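You operate a simulated robot arm through the tools that you are given. There is no shell and no other tool. Be economical: measure what you need, move in short steps, check, and stop when the job is done.

The job below is to be done with a simulated robot arm. You get a single attempt, and the scene is never put back.

Task
Give the pink cup two ladles of chopped peanuts on the wooden flap.
Fine: use the end square and the pan's own ladle; ladle back in its pan, cup back on the counter top; spill nothing. Leave other pans, ladles and labels be.

Only the result counts: the job must be done as asked and must still hold three seconds after the hand-in. Knocking over, shifting, dropping, spilling or breaking anything else fails it.

Robot
A 6-joint arm with a two-finger parallel gripper, fixed in place. Base frame: the origin is at the foot of the arm, x ahead of it, y to its left, z up. Units: m, degrees, N and s.
With the tool pointing down near the work surface it reaches from about 0.1 to 0.54 m from the base axis. Its first joint turns from -66.0 to 66.0 degrees. Payload 2.7 kg.
The TCP is the grasp point between the finger pads, 0.023 m short of the fingertips. In the tool frame z runs along the fingers and y along their closing line. Largest opening 0.094 m; finger width 0.038, thickness 0.01; the body of the gripper, 0.054 by 0.096 m, starts 0.039 m behind the TCP.
Orientation is told as [roll, pitch, yaw] about the base's x, y, z axes, in that order, counted from this pose: with the fingers straight down and closing along the base's y, the tool's x points along the base's -x, its y along +y and its z along -z.

Tools
- The arm moves only by the tool drive_tool. Its argument "moves" is a list of rows, each a list of 7 numbers: the shift along the tool's x, y, z in units of 400 mm (1.0 is 400 mm), then the turn, a rotation vector about the tool's x, y, z in units of 60 degrees (1.0 is 60 degrees), then the opening in per cent of the stroke, from 0 (shut) to 100 (fully open). In form: [[tx, ty, tz, rx, ry, rz, hand], ...]. A call has 1 to 20 rows; each row is the pose to reach, as a shift and turn from the pose commanded when the call began, along the tool's axes at that moment. A call with a number of a shift or a turn outside -1 to 1 is refused whole. Rows are played at 5 a second. More than 0.05 m and 8.6 degrees between two rows, or a gripper value outside its range, and nothing of the call is played. Where a pose cannot be reached the arm comes as near as it can. A force on the tool above 40 N (or 10 N above the force at the start of the call, whichever is more), or a blocked arm, ends the call early, and 0.2 s more pass. The fingers move at their own pace (about 0.045 m/s each) and stop on an object; they squeeze with about 32 N. The grip force told is the motor's: it shows also when the fingers shut on nothing. Time passes only in rows, and 0.2 s behind the last, so rows that repeat a pose let the fingers close. The reply holds the time, the measured pose of the TCP, the force on the tool along the base axes, the opening and the grip force, in the units named above and with some noise, and new pictures: "views" is both (left out), scene, wrist or none.
- Cameras (640 x 400 px; columns grow to the right, rows downward): "scene" is fixed at [0.0899, -0.4464, 1.3962]; the picture's right is [0.59, -0.81, 0.00], its down [-0.51, -0.38, -0.77] and it looks along [0.62, 0.46, -0.63] (base axes); focal length 227 px, centre (320, 200). "wrist" rides on the gripper at [0.086, 0.016, -0.075] in the tool frame; the picture's right is [-0.18, 0.98, 0.00], its down [-0.58, -0.11, -0.81] and it looks along [-0.79, -0.15, 0.59] (tool axes); focal length 243 px, centre (320, 200).
- measure_at(camera, pixels): for up to 12 pixels [column, row] of the newest picture of that camera ("zoom" is the newest enlarged one), the place [x, y, z] in the base frame of the surface seen there, good to about 0.003 m. The clock stands still meanwhile.
- enlarge(camera, box): a new picture of the part [left, top, right, bottom] of that camera's present view, enlarged. The clock stands still meanwhile.
- close_job(): hands the job in; it is judged then, once.

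Go step by step. Measure first, check grasps and placings, and put right what went wrong. The budget is 80 turns and 170 pictures, counting those below and the enlarged ones. Unless the task says otherwise, let go and move clear before handing in.

The tools are called as a command line: name --pt "numbers of a row" for each row, then --argument value for the rest, lists and objects as JSON in quotes. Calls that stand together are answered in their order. drive_tool: Moves the arm, as the interface text tells. Its arguments: {"type":"object","properties":{"moves":{"type":"array","items":{"type":"array","items":{"type":"number"}}},"views":{"type":"string","enum":["both","scene","wrist","none"]}},"required":["moves"]} The other tools are called the same way: measure_at (camera, pixels) gives the place of the surface under pixels of a picture; enlarge (camera, box) takes an enlarged picture of a part of a camera's view; close_job () hands the job in.

At the start:

```text
t: 0.0
eef_pos: [0.4261, 0.0555, 1.1769]
tool_rot: [0.0, 0.0, 0.0]
wrist_force: [0.0, 0.4, 1.5]
width: 0.094
grip_force: 0.2
```

scene: 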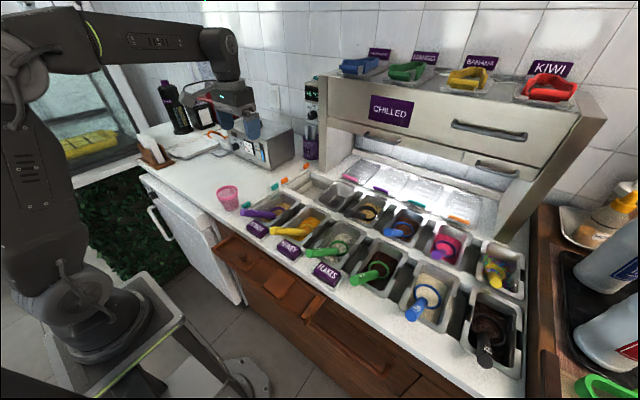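
wrist: 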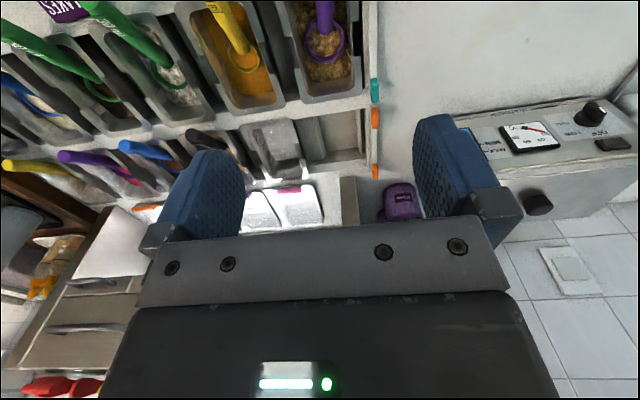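

The scene picture shows a pink cup at about (228,198), two rows of pans with ladles, and a wooden flap with two squares at about (265,285). I'll enlarge those areas to find the peanuts and the end square.

enlarge --camera "scene" --box '[200, 160, 380, 290]'

enlarge --camera "scene" --box '[330, 180, 540, 390]'

enlarge --camera "scene" --box '[190, 220, 440, 400]'

```text
3.08 times, centred on (290, 225) of scene
```

zoom: 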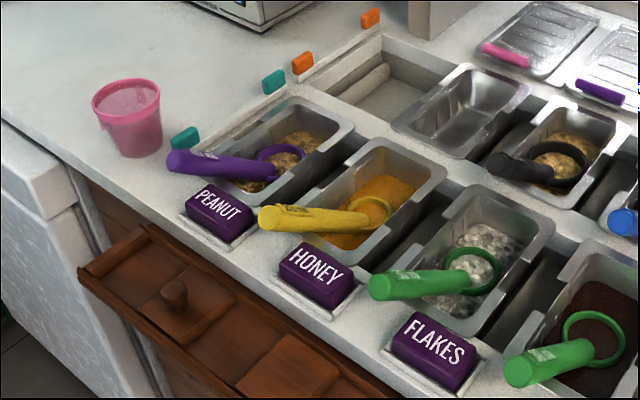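

```text
1.90 times, centred on (435, 285) of scene
```

zoom: 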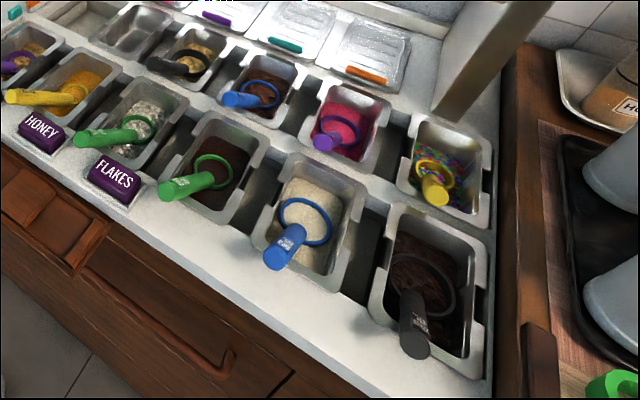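

```text
2.22 times, centred on (315, 310) of scene
```

zoom: 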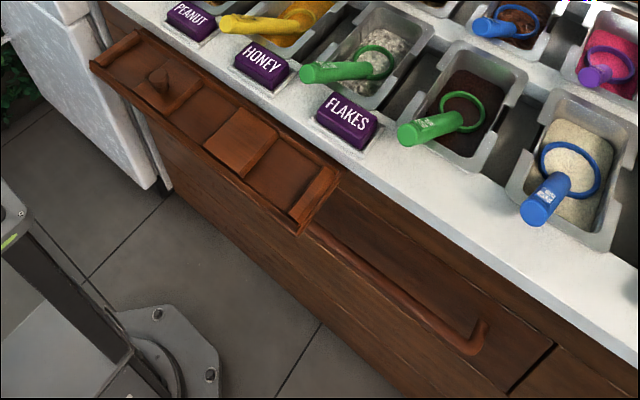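

The peanut pan is the front-left one with the purple ladle. The flap is a tray with several squares, some with knobs or covers. Now I'll measure the flap, cup, pan and ladle.

measure_at --camera "zoom" --pixels '[[95, 65], [136, 32], [130, 60], [158, 75], [165, 98], [200, 118], [240, 142], [285, 178], [320, 190], [298, 222], [338, 172], [190, 10]]'

enlarge --camera "scene" --box '[205, 220, 345, 330]'

```text
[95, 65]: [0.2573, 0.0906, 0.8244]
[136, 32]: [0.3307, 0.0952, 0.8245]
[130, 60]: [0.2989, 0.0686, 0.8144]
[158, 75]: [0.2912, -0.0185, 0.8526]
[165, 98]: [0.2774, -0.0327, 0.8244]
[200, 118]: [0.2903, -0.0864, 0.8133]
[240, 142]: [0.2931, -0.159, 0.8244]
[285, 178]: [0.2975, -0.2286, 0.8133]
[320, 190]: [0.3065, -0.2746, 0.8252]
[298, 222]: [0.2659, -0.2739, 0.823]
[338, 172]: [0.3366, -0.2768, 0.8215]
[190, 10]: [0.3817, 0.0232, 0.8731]
```

```text
3.64 times, centred on (275, 275) of scene
```

zoom: 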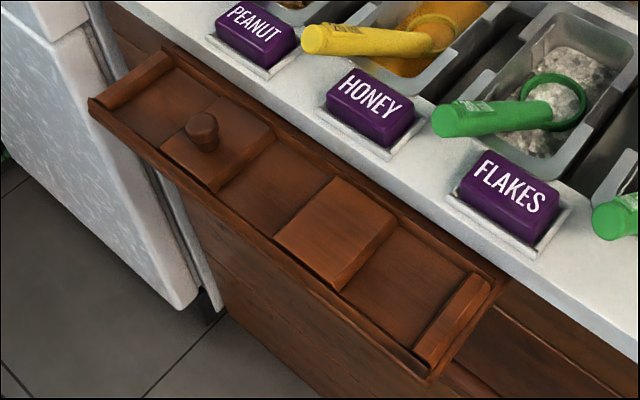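

The flap is a tray at z≈0.82, x≈0.26–0.34, with recessed squares at its two ends and in the middle. Next I'll measure the squares' edges, the cup, the pan and the ladle.

measure_at --camera "zoom" --pixels '[[118, 105], [178, 70], [212, 100], [162, 148], [150, 100], [202, 118], [340, 288], [405, 235], [470, 280], [415, 345], [150, 70], [440, 320]]'

enlarge --camera "scene" --box '[205, 170, 325, 245]'

```text
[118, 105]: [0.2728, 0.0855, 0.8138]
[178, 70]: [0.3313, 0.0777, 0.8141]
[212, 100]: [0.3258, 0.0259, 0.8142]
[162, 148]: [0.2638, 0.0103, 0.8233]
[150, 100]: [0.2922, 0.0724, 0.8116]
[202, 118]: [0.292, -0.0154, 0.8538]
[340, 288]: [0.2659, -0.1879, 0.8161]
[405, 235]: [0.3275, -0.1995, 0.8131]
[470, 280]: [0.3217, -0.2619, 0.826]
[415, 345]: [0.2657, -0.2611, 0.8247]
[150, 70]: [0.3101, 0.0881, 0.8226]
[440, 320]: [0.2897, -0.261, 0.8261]
```

```text
5.33 times, centred on (265, 208) of scene
```

zoom: 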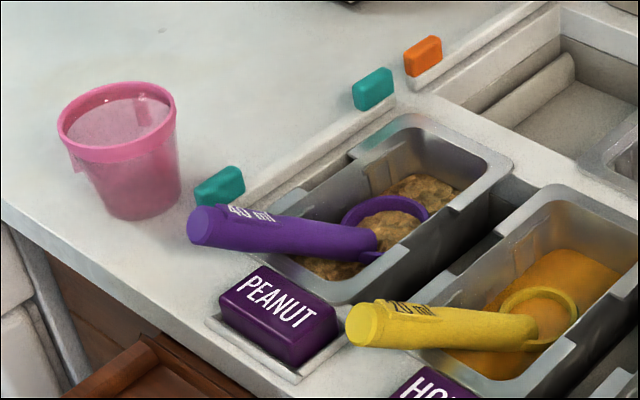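

Both end squares are recessed at z≈0.814, and the left one (y≈0.053) is nearest the pan and cup. Next I'll measure the cup, ladle and pan.

measure_at --camera "zoom" --pixels '[[60, 130], [174, 98], [105, 157], [138, 90], [125, 217], [145, 190], [180, 180], [205, 230], [235, 230], [300, 232], [360, 240], [372, 262]]'

measure_at --camera "zoom" --pixels '[[345, 218], [427, 212], [390, 198], [395, 232], [435, 190], [330, 268], [350, 300], [270, 258], [410, 120], [510, 165], [490, 195], [120, 115]]'

```text
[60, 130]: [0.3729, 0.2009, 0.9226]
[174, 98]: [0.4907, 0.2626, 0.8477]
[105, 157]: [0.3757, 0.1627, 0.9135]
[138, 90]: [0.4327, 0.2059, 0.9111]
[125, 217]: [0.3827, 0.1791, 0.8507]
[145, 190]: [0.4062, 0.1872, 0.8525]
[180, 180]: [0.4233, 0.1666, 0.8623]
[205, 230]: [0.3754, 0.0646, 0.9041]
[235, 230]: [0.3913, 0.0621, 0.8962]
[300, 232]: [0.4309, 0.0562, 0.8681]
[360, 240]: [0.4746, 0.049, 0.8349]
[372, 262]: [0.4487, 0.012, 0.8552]
```

```text
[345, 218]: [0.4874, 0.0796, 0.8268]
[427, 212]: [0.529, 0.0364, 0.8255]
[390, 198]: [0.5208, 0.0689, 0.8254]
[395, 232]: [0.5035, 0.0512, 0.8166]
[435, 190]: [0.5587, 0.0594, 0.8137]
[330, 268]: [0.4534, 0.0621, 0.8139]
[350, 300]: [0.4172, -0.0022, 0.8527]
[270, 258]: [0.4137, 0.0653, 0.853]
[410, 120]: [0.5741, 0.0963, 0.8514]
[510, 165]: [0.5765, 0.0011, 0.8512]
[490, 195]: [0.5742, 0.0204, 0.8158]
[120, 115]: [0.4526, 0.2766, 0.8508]
```

The pan rim is at z≈0.852, the ladle handle runs from (0.375,0.065,0.904) down to the bowl near (0.508,0.056,0.82), and the cup is near (0.40,0.19). I'll move the wrist camera over to see the cup properly.

drive_tool --pt "0.053 0.065 0.075 0 0 0 100" --pt "0.106 0.13 0.15 0 0 0 100" --pt "0.159 0.195 0.225 0 0 0 100" --pt "0.212 0.26 0.3 0 0 0 100" --pt "0.265 0.325 0.375 0 0 0 100" --pt "0.265 0.325 0.375 0 0 0 100"

```text
t: 1.4
eef_pos: [0.3205, 0.1847, 1.0261]
tool_rot: [0.0, -0.1, 0.0]
wrist_force: [-0.1, -0.6, -0.3]
width: 0.0941
grip_force: 0.0
```

scene: 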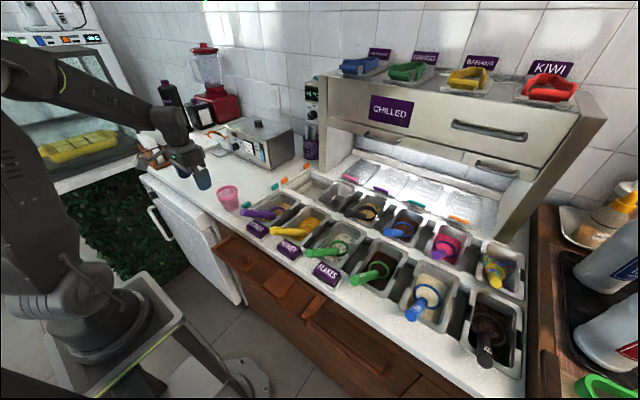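
wrist: 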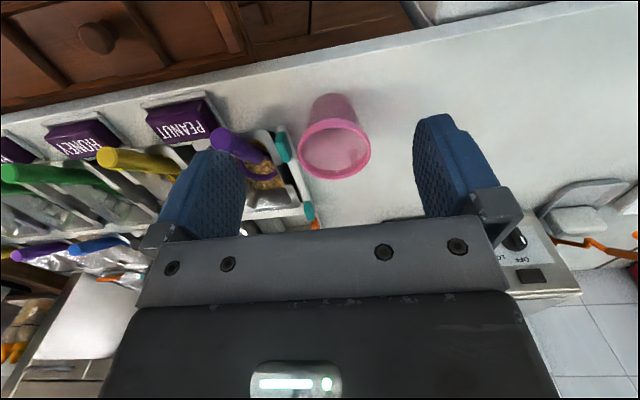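

The cup shows at wrist (335,140), upside down with its rim at (335,148). I'll enlarge the cup and label areas and measure.

enlarge --camera "wrist" --box '[270, 70, 400, 200]'

measure_at --camera "wrist" --pixels '[[300, 150], [369, 148], [335, 121], [335, 178], [332, 96], [314, 100], [352, 100], [345, 110], [149, 112], [203, 100], [215, 140], [235, 140]]'

```text
3.08 times, centred on (335, 135) of wrist
```

zoom: 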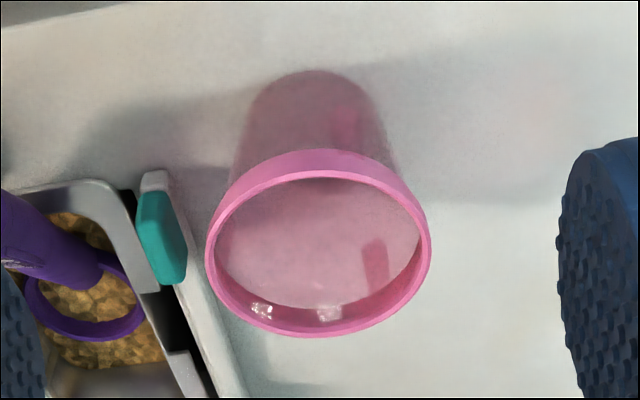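

```text
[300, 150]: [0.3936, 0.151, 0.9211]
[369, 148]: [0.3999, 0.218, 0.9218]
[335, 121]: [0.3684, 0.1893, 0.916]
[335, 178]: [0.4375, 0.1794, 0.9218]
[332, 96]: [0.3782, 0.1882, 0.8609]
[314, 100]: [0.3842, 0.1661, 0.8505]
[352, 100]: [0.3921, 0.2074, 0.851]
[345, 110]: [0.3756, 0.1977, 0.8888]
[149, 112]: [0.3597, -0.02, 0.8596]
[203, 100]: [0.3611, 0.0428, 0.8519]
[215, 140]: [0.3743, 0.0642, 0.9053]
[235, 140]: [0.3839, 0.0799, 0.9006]
```

The cup rim centre is (0.402,0.185,0.921), about 0.070 across, standing on z≈0.851. Before gripping anything I'll test in free air whether the arm can do the pouring pose: yaw 90°, then tilt about the handle axis above the left end square.

drive_tool --pt "0 -0.08 -0.035 0 0 -0.14 100" --pt "0 -0.16 -0.07 0 0 -0.28 100" --pt "0 -0.24 -0.105 0 0 -0.42 100" --pt "0 -0.32 -0.14 0 0 -0.56 100" --pt "0 -0.4 -0.175 0 0 -0.7 100" --pt "0 -0.48 -0.21 0 0 -0.84 100" --pt "0 -0.575 -0.25 0 0 -0.98 100" --pt "0 -0.575 -0.25 0 0 -1 100" --views "none"

drive_tool --pt "0 0 0 0 0 -0.14 100" --pt "0 0 0 0 0 -0.28 100" --pt "0 0 0 0 0 -0.42 100" --pt "0 0 0 0 0 -0.5 100" --pt "0 0 0 0 0 -0.5 100" --views "none"

```text
t: 3.2
eef_pos: [0.3186, -0.0448, 1.1263]
tool_rot: [0.0, 0.1, 60.1]
wrist_force: [-0.3, 0.6, -0.6]
width: 0.0942
grip_force: 0.2
```

```text
t: 4.4
eef_pos: [0.3203, -0.0432, 1.1264]
tool_rot: [0.0, 0.0, 90.1]
wrist_force: [-1.0, -0.5, 0.5]
width: 0.0939
grip_force: 0.1
```

Yaw 90° works. Now I'll lower to about pouring height, z≈1.0 and x≈0.26, and tilt the fingers forward (+rx) to see how far it goes.

drive_tool --pt "0 0.05 0.1 0.13 0 0 100" --pt "0 0.1 0.2 0.26 0 0 100" --pt "0 0.15 0.3 0.39 0 0 100" --pt "0 0.15 0.3 0.52 0 0 100" --pt "0 0.15 0.3 0.65 0 0 100" --pt "0 0.15 0.3 0.78 0 0 100" --pt "0 0.15 0.3 0.91 0 0 100" --pt "0 0.15 0.3 1.0 0 0 100" --pt "0 0.15 0.3 1.0 0 0 100" --views "scene"

drive_tool --pt "0 0 0 0.13 0 0 100" --pt "0 0 0 0.26 0 0 100" --pt "0 0 0 0.39 0 0 100" --pt "0 0 0 0.52 0 0 100" --pt "0 0 0 0.65 0 0 100" --pt "0 0 0 0.78 0 0 100" --pt "0 0 0 0.78 0 0 100" --views "scene"

```text
t: 6.4
eef_pos: [0.2894, -0.0375, 1.0899]
tool_rot: [-59.8, 0.0, 90.0]
wrist_force: [0.3, -0.3, -0.2]
width: 0.094
grip_force: 0.0
out of reach, approached as far as the arm can: row 3, 4, 5, 6, 7, 8, 9
```

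scene: 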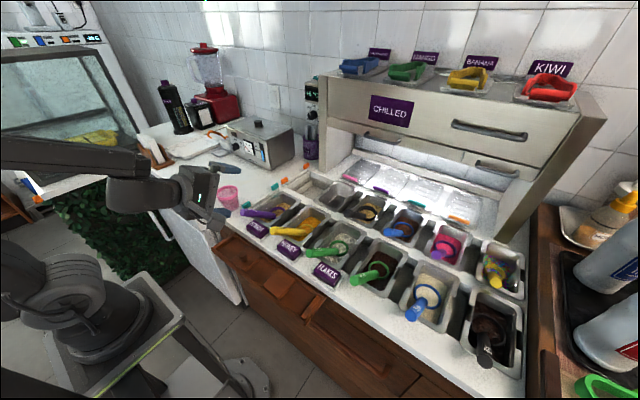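

```text
t: 8.0
eef_pos: [0.3972, -0.0336, 1.1052]
tool_rot: [-112.8, -0.5, 90.2]
wrist_force: [1.0, 0.6, -5.7]
width: 0.0939
grip_force: 0.0
out of reach, approached as far as the arm can: row 1, 2, 3, 4, 5, 6, 7
```

scene: 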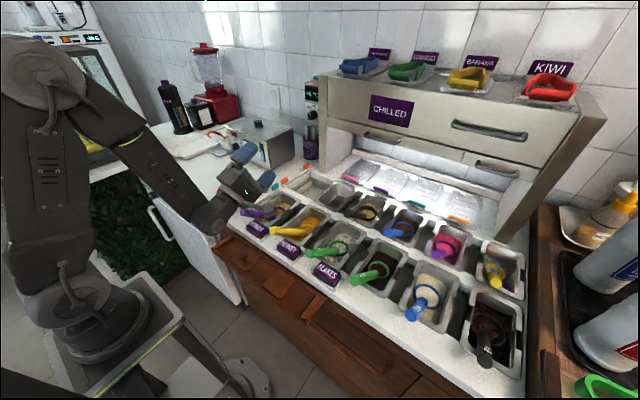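

Tilting the fingers forward is out of reach this close in, so I'll recover to an upright pose and test the opposite tilt, with the fingers pointing back toward the robot.

drive_tool --pt "0 -0.043 0.105 0 0 0 100" --pt "0 -0.086 0.209 0 0 0 100" --pt "0 -0.129 0.313 0 0 0 100" --pt "0 -0.172 0.417 0 0 0 100" --pt "0 -0.172 0.417 -0.14 0 0 100" --pt "0 -0.172 0.417 -0.28 0 0 100" --pt "0 -0.172 0.417 -0.42 0 0 100" --pt "0 -0.172 0.417 -0.56 0 0 100" --pt "0 -0.172 0.417 -0.7 0 0 100" --pt "0 -0.172 0.417 -0.84 0 0 100" --pt "0 -0.172 0.417 -0.98 0 0 100" --pt "0 -0.172 0.417 -1 0 0 100" --views "none"

drive_tool --pt "0 0 0 -0.14 0 0 100" --pt "0 0 0 -0.28 0 0 100" --pt "0 0 0 -0.42 0 0 100" --pt "0 0 0 -0.56 0 0 100" --pt "0 0 0 -0.7 0 0 100" --pt "0 0 0 -0.78 0 0 100" --pt "0 0 0 -0.78 0 0 100" --views "none"

```text
t: 10.6
eef_pos: [0.5399, -0.0304, 1.177]
tool_rot: [-46.8, -0.1, 90.0]
wrist_force: [0.7, 0.4, -0.3]
width: 0.0938
grip_force: 0.1
out of reach, approached as far as the arm can: row 9
```

```text
t: 12.2
eef_pos: [0.5387, -0.0307, 1.176]
tool_rot: [0.1, -0.1, 89.9]
wrist_force: [0.0, -0.4, 0.4]
width: 0.0942
grip_force: 0.1
```

The arm is upright at (0.539,-0.031,1.176) and commands restart from the actual pose after a reach miss. Now I'll go to about (0.355,-0.045,1.05) and tilt the fingers toward the robot.

drive_tool --pt "0.007 0.092 0.063 0 0 0 100" --pt "0.014 0.184 0.126 0 0 0 100" --pt "0.021 0.276 0.189 0 0 0 100" --pt "0.028 0.368 0.252 0 0 0 100" --pt "0.035 0.46 0.315 0 0 0 100" --pt "0.035 0.46 0.315 -0.14 0 0 100" --pt "0.035 0.46 0.315 -0.28 0 0 100" --pt "0.035 0.46 0.315 -0.42 0 0 100" --pt "0.035 0.46 0.315 -0.56 0 0 100" --pt "0.035 0.46 0.315 -0.7 0 0 100" --pt "0.035 0.46 0.315 -0.84 0 0 100" --pt "0.035 0.46 0.315 -0.98 0 0 100" --pt "0.035 0.46 0.315 -1.0 0 0 100" --views "scene"

drive_tool --pt "0 0 0 -0.14 0 0 100" --pt "0 0 0 -0.28 0 0 100" --pt "0 0 0 -0.42 0 0 100" --pt "0 0 0 -0.5 0 0 100" --pt "0 0 0 -0.5 0 0 100" --views "both"

```text
t: 15.0
eef_pos: [0.3484, -0.0441, 1.0405]
tool_rot: [59.9, 0.1, 90.1]
wrist_force: [-0.3, 0.8, 0.2]
width: 0.094
grip_force: 0.1
out of reach, approached as far as the arm can: row 12, 13
```

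scene: 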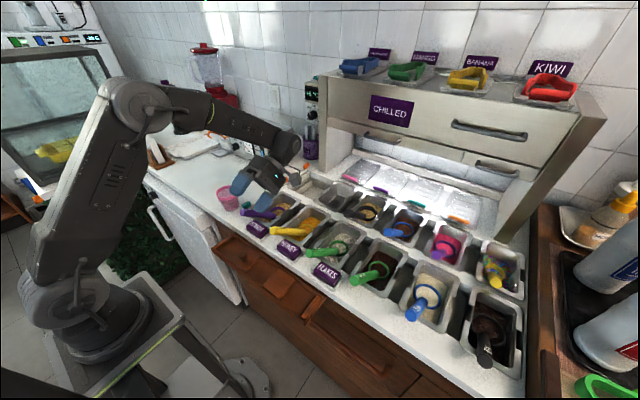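

```text
t: 16.2
eef_pos: [0.2486, -0.0502, 0.963]
tool_rot: [89.9, 0.0, 90.0]
wrist_force: [0.1, -0.7, -0.2]
width: 0.0941
grip_force: 0.0
out of reach, approached as far as the arm can: row 1, 2, 3, 4, 5
```

scene: 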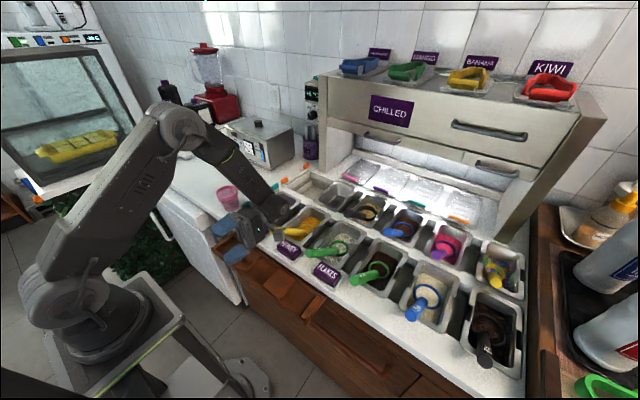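
wrist: 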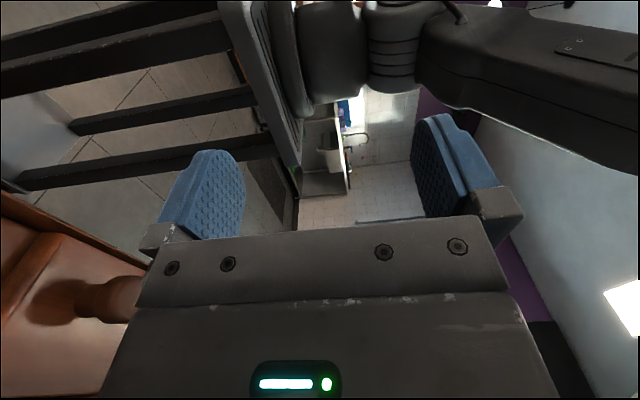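

It reached fingers-back −90° at (0.249,-0.050,0.963), so a pour with about 65° backward tilt should work if I grasp the ladle pre-tilted about 45° the other way. I'll return upright and get ready to take the cup.

drive_tool --pt "0 0.05 -0.05 0.14 0 0 100" --pt "0 0.1 -0.1 0.28 0 0 100" --pt "0 0.15 -0.15 0.42 0 0 100" --pt "0 0.2 -0.2 0.56 0 0 100" --pt "0 0.25 -0.25 0.7 0 0 100" --pt "0 0.25 -0.25 0.84 0 0 100" --pt "0 0.25 -0.25 0.98 0 0 100" --pt "0 0.25 -0.25 1 0 0 100" --views "none"

drive_tool --pt "0 0 0 0.14 0 0 100" --pt "0 0 0 0.28 0 0 100" --pt "0 0 0 0.42 0 0 100" --pt "0 0 0 0.5 0 0 100" --pt "0 0 0 0.5 0 0 100" --views "none"

```text
t: 18.0
eef_pos: [0.3508, -0.0504, 1.0609]
tool_rot: [29.9, 0.0, 90.0]
wrist_force: [0.2, -0.3, 0.5]
width: 0.0939
grip_force: 0.0
```

```text
t: 19.2
eef_pos: [0.35, -0.0504, 1.0595]
tool_rot: [0.0, -0.1, 90.0]
wrist_force: [-0.6, -0.7, 0.3]
width: 0.0939
grip_force: 0.1
```

Upright at (0.35,-0.050,1.06), yaw 90. I'll go over the cup at (0.402,0.185), turning back to yaw 0.

drive_tool --pt "-0.0735 -0.016 0 0 0 0.13 100" --pt "-0.147 -0.032 0 0 0 0.26 100" --pt "-0.22 -0.048 0 0 0 0.39 100" --pt "-0.294 -0.065 0 0 0 0.52 100" --pt "-0.367 -0.081 0 0 0 0.65 100" --pt "-0.44 -0.097 0 0 0 0.78 100" --pt "-0.514 -0.114 0 0 0 0.91 100" --pt "-0.588 -0.13 0 0 0 1.0 100" --views "none"

drive_tool --pt "0 0 0 0 0 0.13 100" --pt "0 0 0 0 0 0.26 100" --pt "0 0 0 0 0 0.39 100" --pt "0 0 0 0 0 0.5 100" --pt "0 0 0 0 0 0.5 100" --views "wrist"

```text
t: 21.0
eef_pos: [0.4006, 0.1848, 1.0605]
tool_rot: [0.0, 0.0, 29.9]
wrist_force: [-0.5, -0.9, -1.3]
width: 0.0942
grip_force: 0.1
```

```text
t: 22.2
eef_pos: [0.3997, 0.1852, 1.0609]
tool_rot: [0.1, -0.1, -0.1]
wrist_force: [0.7, 0.5, 0.5]
width: 0.0941
grip_force: 0.0
```

wrist: 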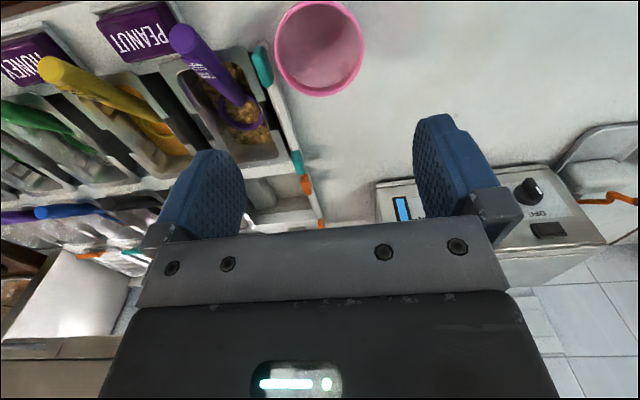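

The cup rim (circle centred at wrist (319,48)) and the purple ladle are clearly seen from above. I'll measure both.

measure_at --camera "wrist" --pixels '[[277, 50], [361, 47], [319, 4], [319, 93], [319, 45], [262, 65]]'

enlarge --camera "wrist" --box '[150, 0, 290, 170]'

```text
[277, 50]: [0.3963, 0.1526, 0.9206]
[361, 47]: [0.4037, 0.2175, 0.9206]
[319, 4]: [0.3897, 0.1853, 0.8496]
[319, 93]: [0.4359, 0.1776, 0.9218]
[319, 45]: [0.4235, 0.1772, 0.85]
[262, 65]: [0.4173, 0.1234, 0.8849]
```

```text
2.35 times, centred on (220, 85) of wrist
```

zoom: 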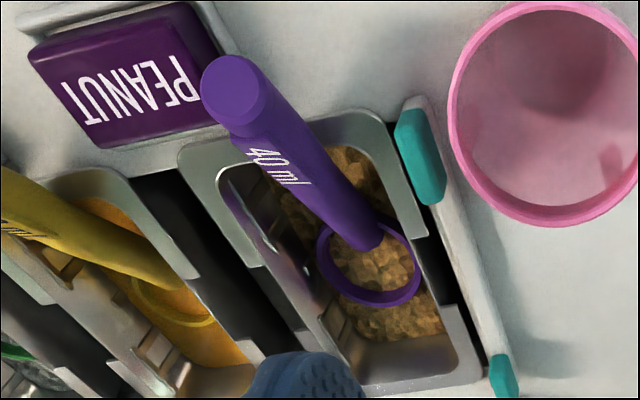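

The cup centre is confirmed at (0.402,0.185), and the teal tag is close at (0.417,0.123,0.885), so I'll open only partly. I'll measure the ladle while the view is good.

measure_at --camera "zoom" --pixels '[[235, 95], [235, 140], [290, 120], [255, 105], [325, 200], [298, 215], [330, 165], [375, 240], [320, 258], [420, 262], [375, 300], [368, 272]]'

measure_at --camera "zoom" --pixels '[[405, 110], [415, 105], [440, 205], [220, 165], [185, 165], [380, 115], [360, 160], [400, 330], [345, 250], [170, 5], [215, 50], [105, 145]]'

```text
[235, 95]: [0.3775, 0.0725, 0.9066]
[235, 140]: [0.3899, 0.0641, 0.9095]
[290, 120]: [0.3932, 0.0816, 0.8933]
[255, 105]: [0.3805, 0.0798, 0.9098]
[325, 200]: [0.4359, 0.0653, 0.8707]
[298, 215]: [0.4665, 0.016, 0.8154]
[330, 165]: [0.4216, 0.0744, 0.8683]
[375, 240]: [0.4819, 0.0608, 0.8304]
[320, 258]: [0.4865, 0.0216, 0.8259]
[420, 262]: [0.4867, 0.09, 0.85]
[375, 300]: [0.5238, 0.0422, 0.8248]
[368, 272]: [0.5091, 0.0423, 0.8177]
```

```text
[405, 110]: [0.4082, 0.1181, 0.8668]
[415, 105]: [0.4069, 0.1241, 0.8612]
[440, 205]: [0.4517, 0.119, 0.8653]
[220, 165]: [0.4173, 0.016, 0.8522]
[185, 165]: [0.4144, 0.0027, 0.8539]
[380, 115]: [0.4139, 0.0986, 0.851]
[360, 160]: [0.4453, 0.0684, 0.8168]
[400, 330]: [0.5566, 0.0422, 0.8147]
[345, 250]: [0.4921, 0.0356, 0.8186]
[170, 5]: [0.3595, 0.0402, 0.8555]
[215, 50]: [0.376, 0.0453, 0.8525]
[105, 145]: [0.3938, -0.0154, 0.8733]
```

The ladle handle axis runs from about (0.380,0.071,0.905) to (0.482,0.058,0.830), with the bowl rim centre at about (0.506,0.051,0.826) and a 40 ml mark. Now I'll descend on the cup rim, with opening 88%, and close.

drive_tool --pt "-0.005 0 0 0 0 0 88" --pt "-0.005 0 0.1 0 0 0 88" --pt "-0.005 0 0.2 0 0 0 88" --pt "-0.005 0 0.3 0 0 0 88" --pt "-0.005 0 0.37 0 0 0 88" --pt "-0.005 0 0.37 0 0 0 88" --views "both"

```text
t: 23.6
eef_pos: [0.4045, 0.1859, 0.9124]
tool_rot: [0.1, 0.0, 0.0]
wrist_force: [0.7, 0.1, -0.1]
width: 0.0826
grip_force: 0.0
```

scene: 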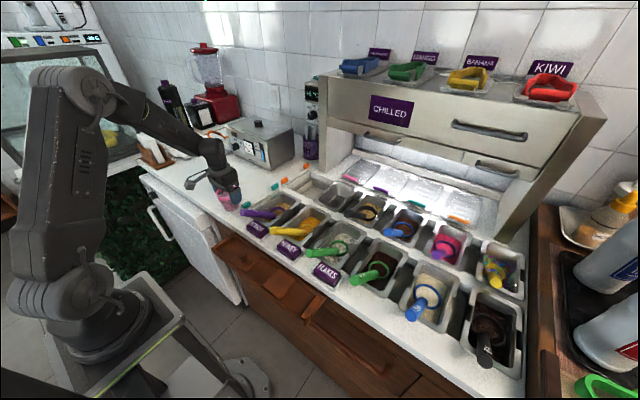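
wrist: 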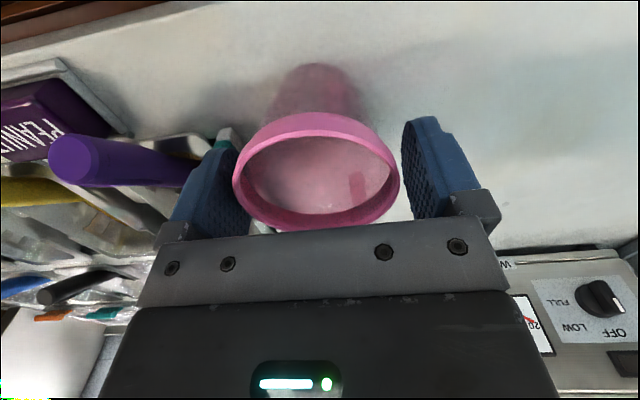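

The cup rim sits between the fingers (wrist 240–398). I'll close.

drive_tool --pt "0 0 0 0 0 0 60" --pt "0 0 0 0 0 0 60" --pt "0 0 0 0 0 0 60" --pt "0 0 0 0 0 0 60" --views "wrist"

```text
t: 24.6
eef_pos: [0.4045, 0.1853, 0.9134]
tool_rot: [-0.1, 0.0, 0.0]
wrist_force: [0.0, 0.0, 0.2]
width: 0.0699
grip_force: 32.6
```

wrist: 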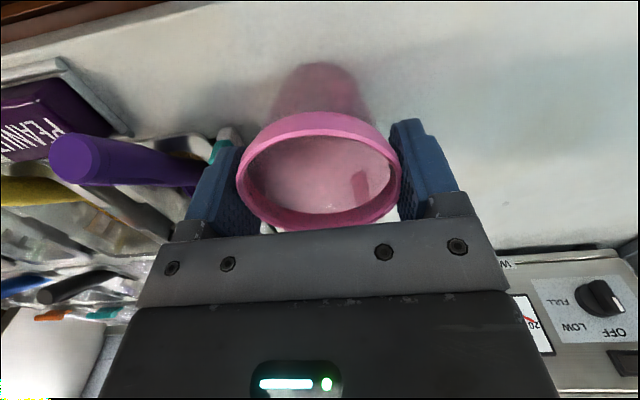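

Gripped at 0.070 width with 32 N. I'll lift 0.08 and carry the cup over the left end square (0.300,0.052).

drive_tool --pt "0 0 -0.07 0 0 0 60" --pt "0 0 -0.14 0 0 0 60" --pt "0 0 -0.2 0 0 0 60" --pt "0.064 -0.083 -0.2 0 0 0 60" --pt "0.128 -0.166 -0.2 0 0 0 60" --pt "0.192 -0.249 -0.2 0 0 0 60" --pt "0.255 -0.333 -0.2 0 0 0 60" --pt "0.255 -0.333 -0.2 0 0 0 60" --views "both"

```text
t: 26.4
eef_pos: [0.3024, 0.0515, 0.9941]
tool_rot: [0.0, 0.0, 0.0]
wrist_force: [0.6, 0.6, -0.6]
width: 0.0701
grip_force: 32.0
```

scene: 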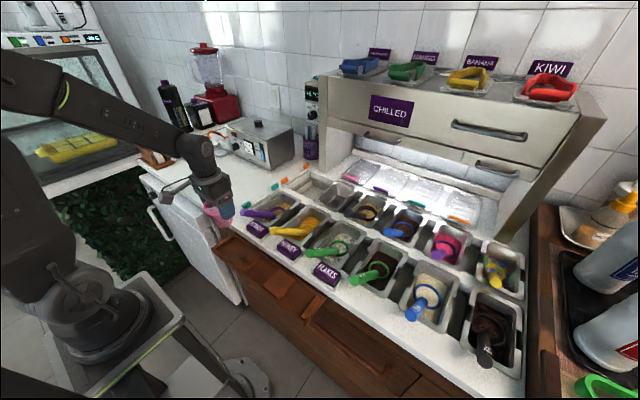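
wrist: 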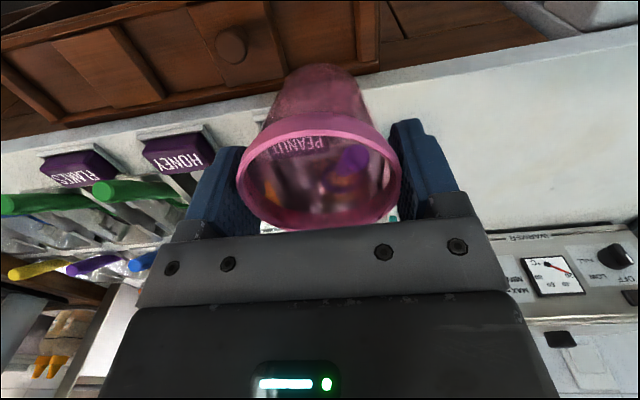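

The cup hangs above the end square. I'll lower it to seat at TCP z≈0.877, slowing at the end.

drive_tool --pt "0 0 0.08 0 0 0 60" --pt "0 0 0.16 0 0 0 60" --pt "0 0 0.23 0 0 0 60" --pt "0 0 0.265 0 0 0 60" --pt "0 0 0.28 0 0 0 60" --pt "0 0 0.29 0 0 0 60" --pt "0 0 0.29 0 0 0 60" --views "both"

```text
t: 28.0
eef_pos: [0.3027, 0.0512, 0.8779]
tool_rot: [0.0, 0.0, 0.1]
wrist_force: [1.0, -0.1, 1.1]
width: 0.0697
grip_force: 32.0
```

scene: 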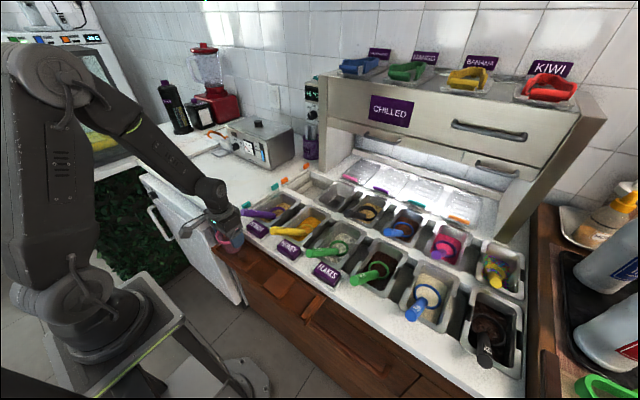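
wrist: 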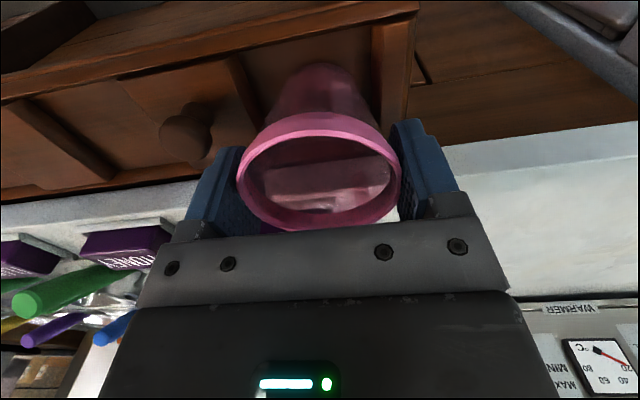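

Nearly seated, with no firm contact yet. I'll ease down 2–3 mm to feel contact.

drive_tool --pt "0 0 0.003 0 0 0 60" --pt "0 0 0.005 0 0 0 60" --pt "0 0 0.005 0 0 0 60" --views "none"

```text
t: 28.8
eef_pos: [0.3035, 0.0528, 0.8756]
tool_rot: [0.2, -0.3, 0.0]
wrist_force: [-2.4, -3.1, 25.5]
width: 0.0702
grip_force: 31.8
```

Contact is felt (25 N up). I'll ease 1 mm, open partly and rise clear.

drive_tool --pt "0 0 -0.003 0 0 0 60" --pt "0 0 -0.003 0 0 0 88" --pt "0 0 -0.003 0 0 0 88" --pt "0 0 -0.003 0 0 0 88" --pt "0 0 -0.05 0 0 0 88" --pt "0 0 -0.15 0 0 0 88" --pt "0 0 -0.25 0 0 0 88" --pt "0 0 -0.35 0 0 0 88" --pt "0 0 -0.45 0 0 0 88" --pt "0 0 -0.45 0 0 0 88" --views "both"

```text
t: 31.0
eef_pos: [0.3043, 0.0516, 1.0566]
tool_rot: [0.1, 0.1, 0.0]
wrist_force: [-0.6, -0.5, 0.2]
width: 0.0827
grip_force: 0.1
```

scene: 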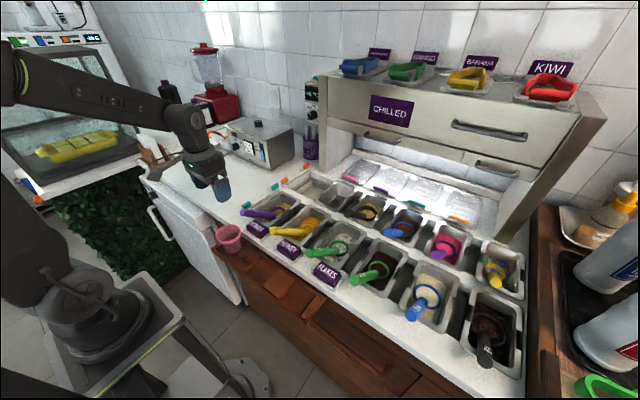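
wrist: 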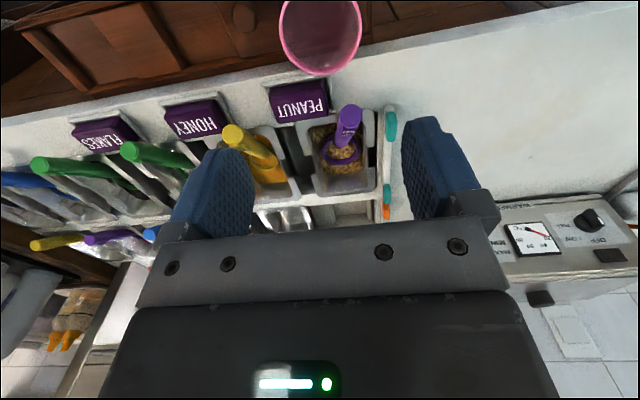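

The cup stands in the end square. I'll measure its rim and take a closer look at the ladle from this well-aligned view.

measure_at --camera "wrist" --pixels '[[281, 37], [361, 35], [322, 75], [335, 10]]'

enlarge --camera "wrist" --box '[290, 85, 410, 205]'

enlarge --camera "scene" --box '[190, 190, 310, 270]'

```text
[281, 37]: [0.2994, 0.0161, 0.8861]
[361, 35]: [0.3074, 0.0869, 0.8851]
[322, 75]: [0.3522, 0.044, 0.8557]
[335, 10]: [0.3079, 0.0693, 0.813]
```

```text
3.33 times, centred on (350, 145) of wrist
```

zoom: 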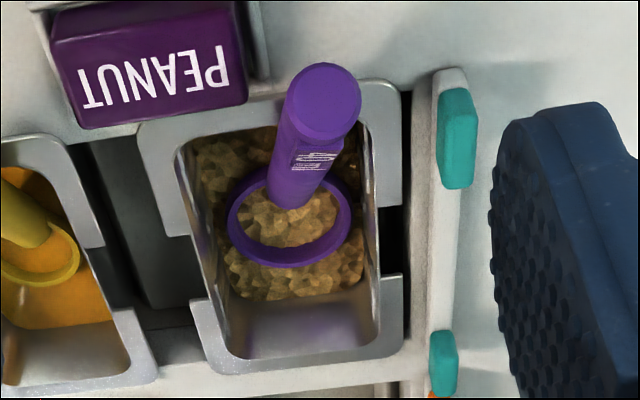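

```text
5.00 times, centred on (250, 230) of scene
```

zoom: 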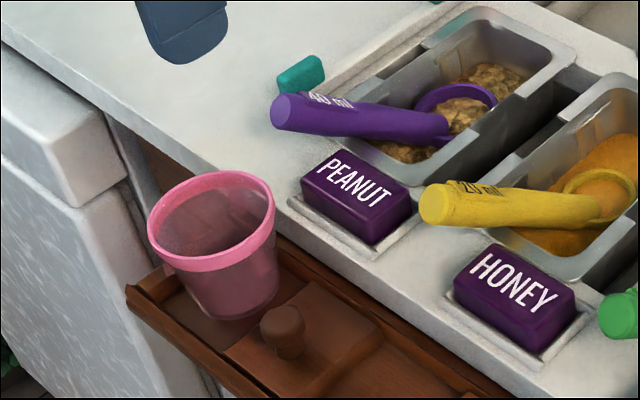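

The cup is upright at (0.302,0.052), rim z≈0.886, and the ladle lies full-looking in the peanuts. A better pour is to tip over the bowl's front lip with the ladle yawed to point sideways, so I'll test in free air: yaw −90°, then pitch with the fingers going toward +y.

drive_tool --pt "0 -0.03 -0.05 0 0 0.14 88" --pt "0 -0.06 -0.1 0 0 0.28 88" --pt "0 -0.09 -0.15 0 0 0.42 88" --pt "0 -0.12 -0.2 0 0 0.56 88" --pt "0 -0.15 -0.2 0 0 0.7 88" --pt "0 -0.18 -0.2 0 0 0.84 88" --pt "0 -0.2 -0.2 0 0 0.98 88" --pt "0 -0.22 -0.2 0 0 1 88" --views "none"

drive_tool --pt "0 0 0 0 0 0.14 88" --pt "0 0 0 0 0 0.28 88" --pt "0 0 0 0 0 0.42 88" --pt "0 0 0 0 0 0.5 88" --pt "0 0 0 0 0 0.5 88" --views "none"

drive_tool --pt "0 0 0 0 0.14 0 88" --pt "0 0 0 0 0.28 0 88" --pt "0 0 0 0 0.42 0 88" --pt "0 0 0.05 0 0.56 0 88" --pt "0 0 0.1 0 0.7 0 88" --pt "0 0 0.15 0 0.84 0 88" --pt "0 0 0.2 0 0.98 0 88" --pt "0 0 0.2 0 1 0 88" --views "none"

drive_tool --pt "0 0 0 0 0.14 0 88" --pt "0 0 0 0 0.28 0 88" --pt "0 0 0 0 0.42 0 88" --pt "0 0 0 0 0.5 0 88" --pt "0 0 0 0 0.5 0 88" --views "scene"

```text
t: 32.8
eef_pos: [0.3025, -0.0371, 1.1357]
tool_rot: [0.0, 0.0, -60.1]
wrist_force: [0.3, 0.1, -0.5]
width: 0.0829
grip_force: 0.1
```

```text
t: 34.0
eef_pos: [0.3011, -0.0364, 1.135]
tool_rot: [0.0, 0.1, -90.0]
wrist_force: [-0.8, -0.3, 0.1]
width: 0.0828
grip_force: 0.1
```

```text
t: 35.8
eef_pos: [0.3019, -0.0373, 1.0551]
tool_rot: [0.1, 60.1, -89.9]
wrist_force: [0.9, -0.1, 0.2]
width: 0.0829
grip_force: 0.0
```

```text
t: 37.0
eef_pos: [0.3028, -0.0358, 1.0543]
tool_rot: [156.4, 89.9, 66.6]
wrist_force: [-0.1, -0.1, 0.2]
width: 0.0828
grip_force: 0.1
```

scene: 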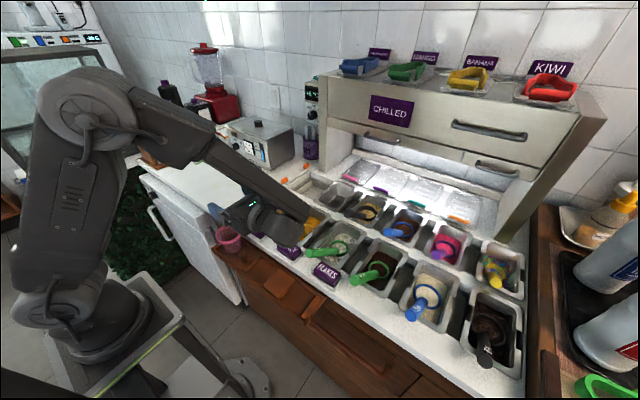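

That pose is fully reachable. I'll return upright and go above the ladle handle, with yaw about −8° to match the handle.

drive_tool --pt "0 0 0 0 -0.14 0 60" --pt "0 0 0 0 -0.28 0 60" --pt "0 0 0 0 -0.42 0 60" --pt "0 0 0 0 -0.56 0 60" --pt "0 0 0 0 -0.7 0 60" --pt "0 0 0 0 -0.84 0 60" --pt "0 0 0 0 -0.98 0 60" --pt "0 0 0 0 -1 0 60" --views "none"

drive_tool --pt "0 0 0 0 -0.14 0 60" --pt "0 0 0 0 -0.28 0 60" --pt "0 0 0 0 -0.42 0 60" --pt "0 0 0 0 -0.5 0 60" --views "none"

drive_tool --pt "0.032 0.025 0 0 0 -0.14 60" --pt "0.065 0.05 0 0 0 -0.28 60" --pt "0.1 0.075 0 0 0 -0.42 60" --pt "0.13 0.1 0 0 0 -0.56 60" --pt "0.16 0.125 0 0 0 -0.7 60" --pt "0.195 0.15 0 0 0 -0.84 60" --pt "0.23 0.175 0 0 0 -0.98 60" --pt "0.26 0.195 0 0 0 -1 60" --views "none"

drive_tool --pt "0 0 0 0 0 -0.13 60" --pt "0 0 0 0 0 -0.26 60" --pt "0 0 0 0 0 -0.367 60" --pt "0 0 0 0 0 -0.367 60" --views "wrist"

```text
t: 38.8
eef_pos: [0.3013, -0.0359, 1.0543]
tool_rot: [0.0, 30.0, -89.9]
wrist_force: [0.1, 0.0, -0.3]
width: 0.0567
grip_force: 0.0
```

```text
t: 39.8
eef_pos: [0.3028, -0.0367, 1.0557]
tool_rot: [0.1, -0.1, -90.0]
wrist_force: [-0.8, 0.1, 0.3]
width: 0.0565
grip_force: 0.1
```

```text
t: 41.6
eef_pos: [0.3819, 0.0689, 1.0548]
tool_rot: [0.0, 0.0, -29.8]
wrist_force: [0.2, -0.1, 0.8]
width: 0.0563
grip_force: 0.1
```

```text
t: 42.6
eef_pos: [0.3804, 0.0684, 1.0555]
tool_rot: [-0.1, 0.0, -7.9]
wrist_force: [0.4, -1.2, -0.4]
width: 0.0564
grip_force: 0.0
```

wrist: 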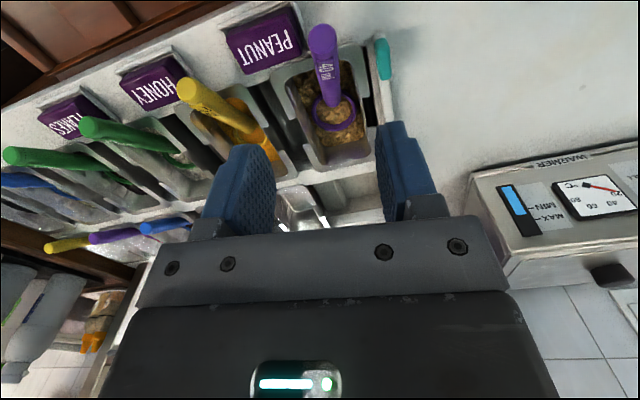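

The handle is seen end-on at wrist (325,60). I'll zoom and measure it for the grasp.

enlarge --camera "wrist" --box '[270, 10, 390, 160]'

```text
2.67 times, centred on (330, 85) of wrist
```

zoom: 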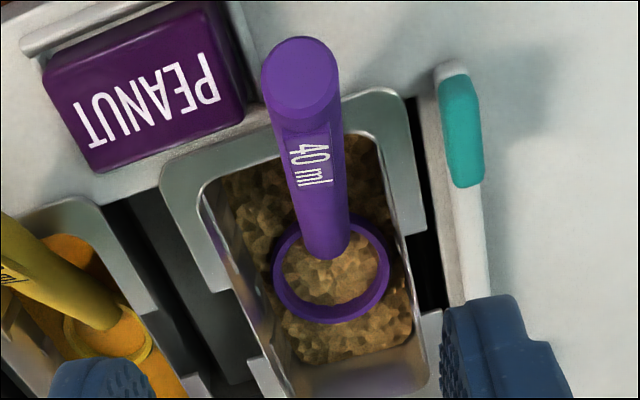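

measure_at --camera "zoom" --pixels '[[300, 50], [300, 90], [300, 112], [305, 150], [278, 150], [335, 150], [318, 200], [327, 250], [278, 270], [384, 265], [335, 315], [335, 285]]'

measure_at --camera "zoom" --pixels '[[265, 75], [338, 75], [300, 38], [283, 180], [345, 180], [240, 115], [462, 65], [480, 120]]'

```text
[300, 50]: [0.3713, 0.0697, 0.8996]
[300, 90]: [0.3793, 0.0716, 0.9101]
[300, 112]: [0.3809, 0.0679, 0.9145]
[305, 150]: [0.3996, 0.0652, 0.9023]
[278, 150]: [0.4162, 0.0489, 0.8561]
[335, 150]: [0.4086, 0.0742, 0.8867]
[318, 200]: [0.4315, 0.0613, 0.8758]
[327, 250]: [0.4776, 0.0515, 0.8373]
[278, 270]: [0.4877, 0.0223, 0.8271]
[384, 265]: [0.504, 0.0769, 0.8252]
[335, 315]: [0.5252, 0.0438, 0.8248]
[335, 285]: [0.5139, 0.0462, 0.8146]
```

```text
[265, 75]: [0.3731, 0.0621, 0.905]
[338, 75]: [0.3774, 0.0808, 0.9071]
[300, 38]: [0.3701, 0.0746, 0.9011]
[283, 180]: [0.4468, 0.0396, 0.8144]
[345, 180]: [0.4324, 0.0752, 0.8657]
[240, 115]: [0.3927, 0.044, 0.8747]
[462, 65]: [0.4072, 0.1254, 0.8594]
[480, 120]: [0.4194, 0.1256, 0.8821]
```

The handle axis near x=0.40 is at (0.40,0.0655,0.889), slope 38.6°, heading −9.7°. I'll pitch the gripper 20° (fingers slightly forward), narrow the opening to miss the label, and stop a little above for a check.

drive_tool --pt "-0.02 0 0 0 -0.12 0 42" --pt "-0.04 0 0 0 -0.24 0.015 42" --pt "-0.065 -0.001 0 0 -0.333 0.03 42" --pt "-0.065 -0.001 0.1 0 -0.333 0.03 42" --pt "-0.065 -0.001 0.2 0 -0.333 0.03 42" --pt "-0.065 -0.001 0.28 0 -0.333 0.03 42" --pt "-0.065 -0.001 0.28 0 -0.333 0.03 42" --views "both"

```text
t: 44.2
eef_pos: [0.4043, 0.0636, 0.9408]
tool_rot: [0.4, -20.0, -9.9]
wrist_force: [0.6, -0.1, 0.2]
width: 0.0397
grip_force: 0.0
```

scene: 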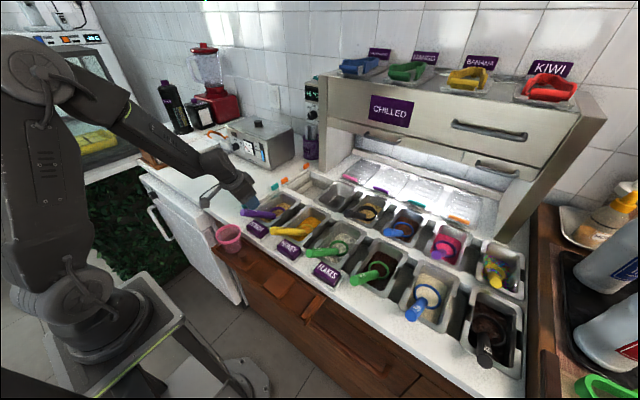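
wrist: 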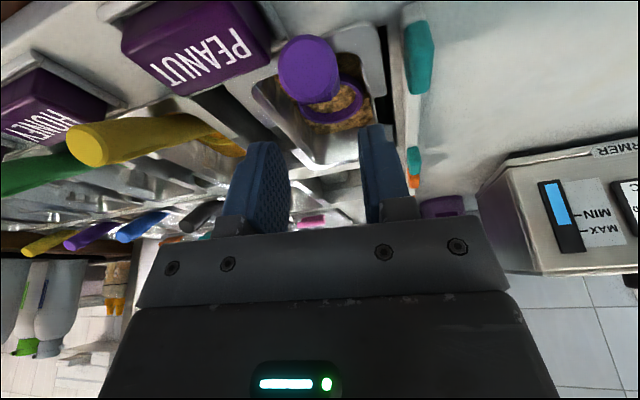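

Aligned, with the handle end at wrist (309,70). I'll descend straight down 0.046 in small steps.

drive_tool --pt "0.01 0.003 0.0275 0 0 0 42" --pt "0.02 0.003 0.055 0 0 0 42" --pt "0.03 0.003 0.083 0 0 0 42" --pt "0.04 0.003 0.109 0 0 0 42" --pt "0.04 0.003 0.109 0 0 0 42" --views "both"

enlarge --camera "scene" --box '[200, 160, 320, 240]'

```text
t: 45.3
eef_pos: [0.4107, 0.0668, 0.9019]
tool_rot: [0.5, -20.9, -9.8]
wrist_force: [0.2, -1.4, 9.0]
width: 0.0398
grip_force: 0.5
stopped in row 5: the force on the tool passed its limit (the readings are from after the stop); the commanded pose is now the measured one
```

scene: 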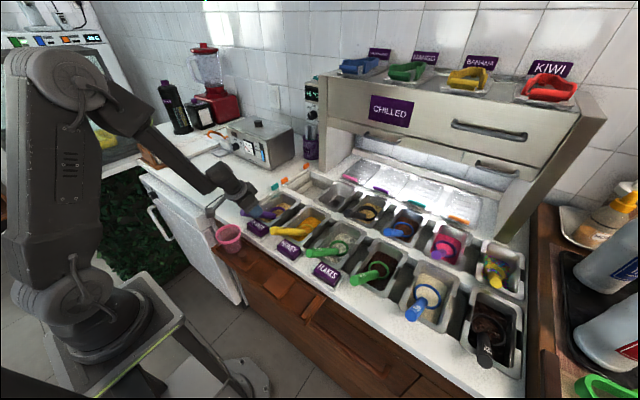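
wrist: 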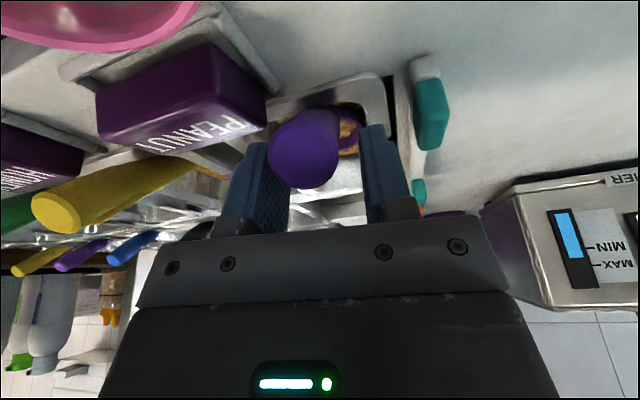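

```text
5.00 times, centred on (260, 200) of scene
```

zoom: 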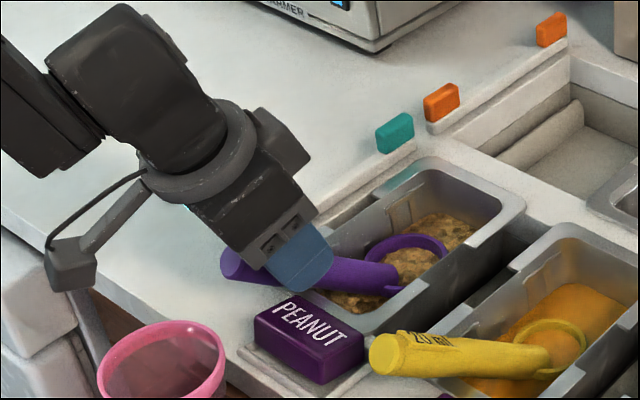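

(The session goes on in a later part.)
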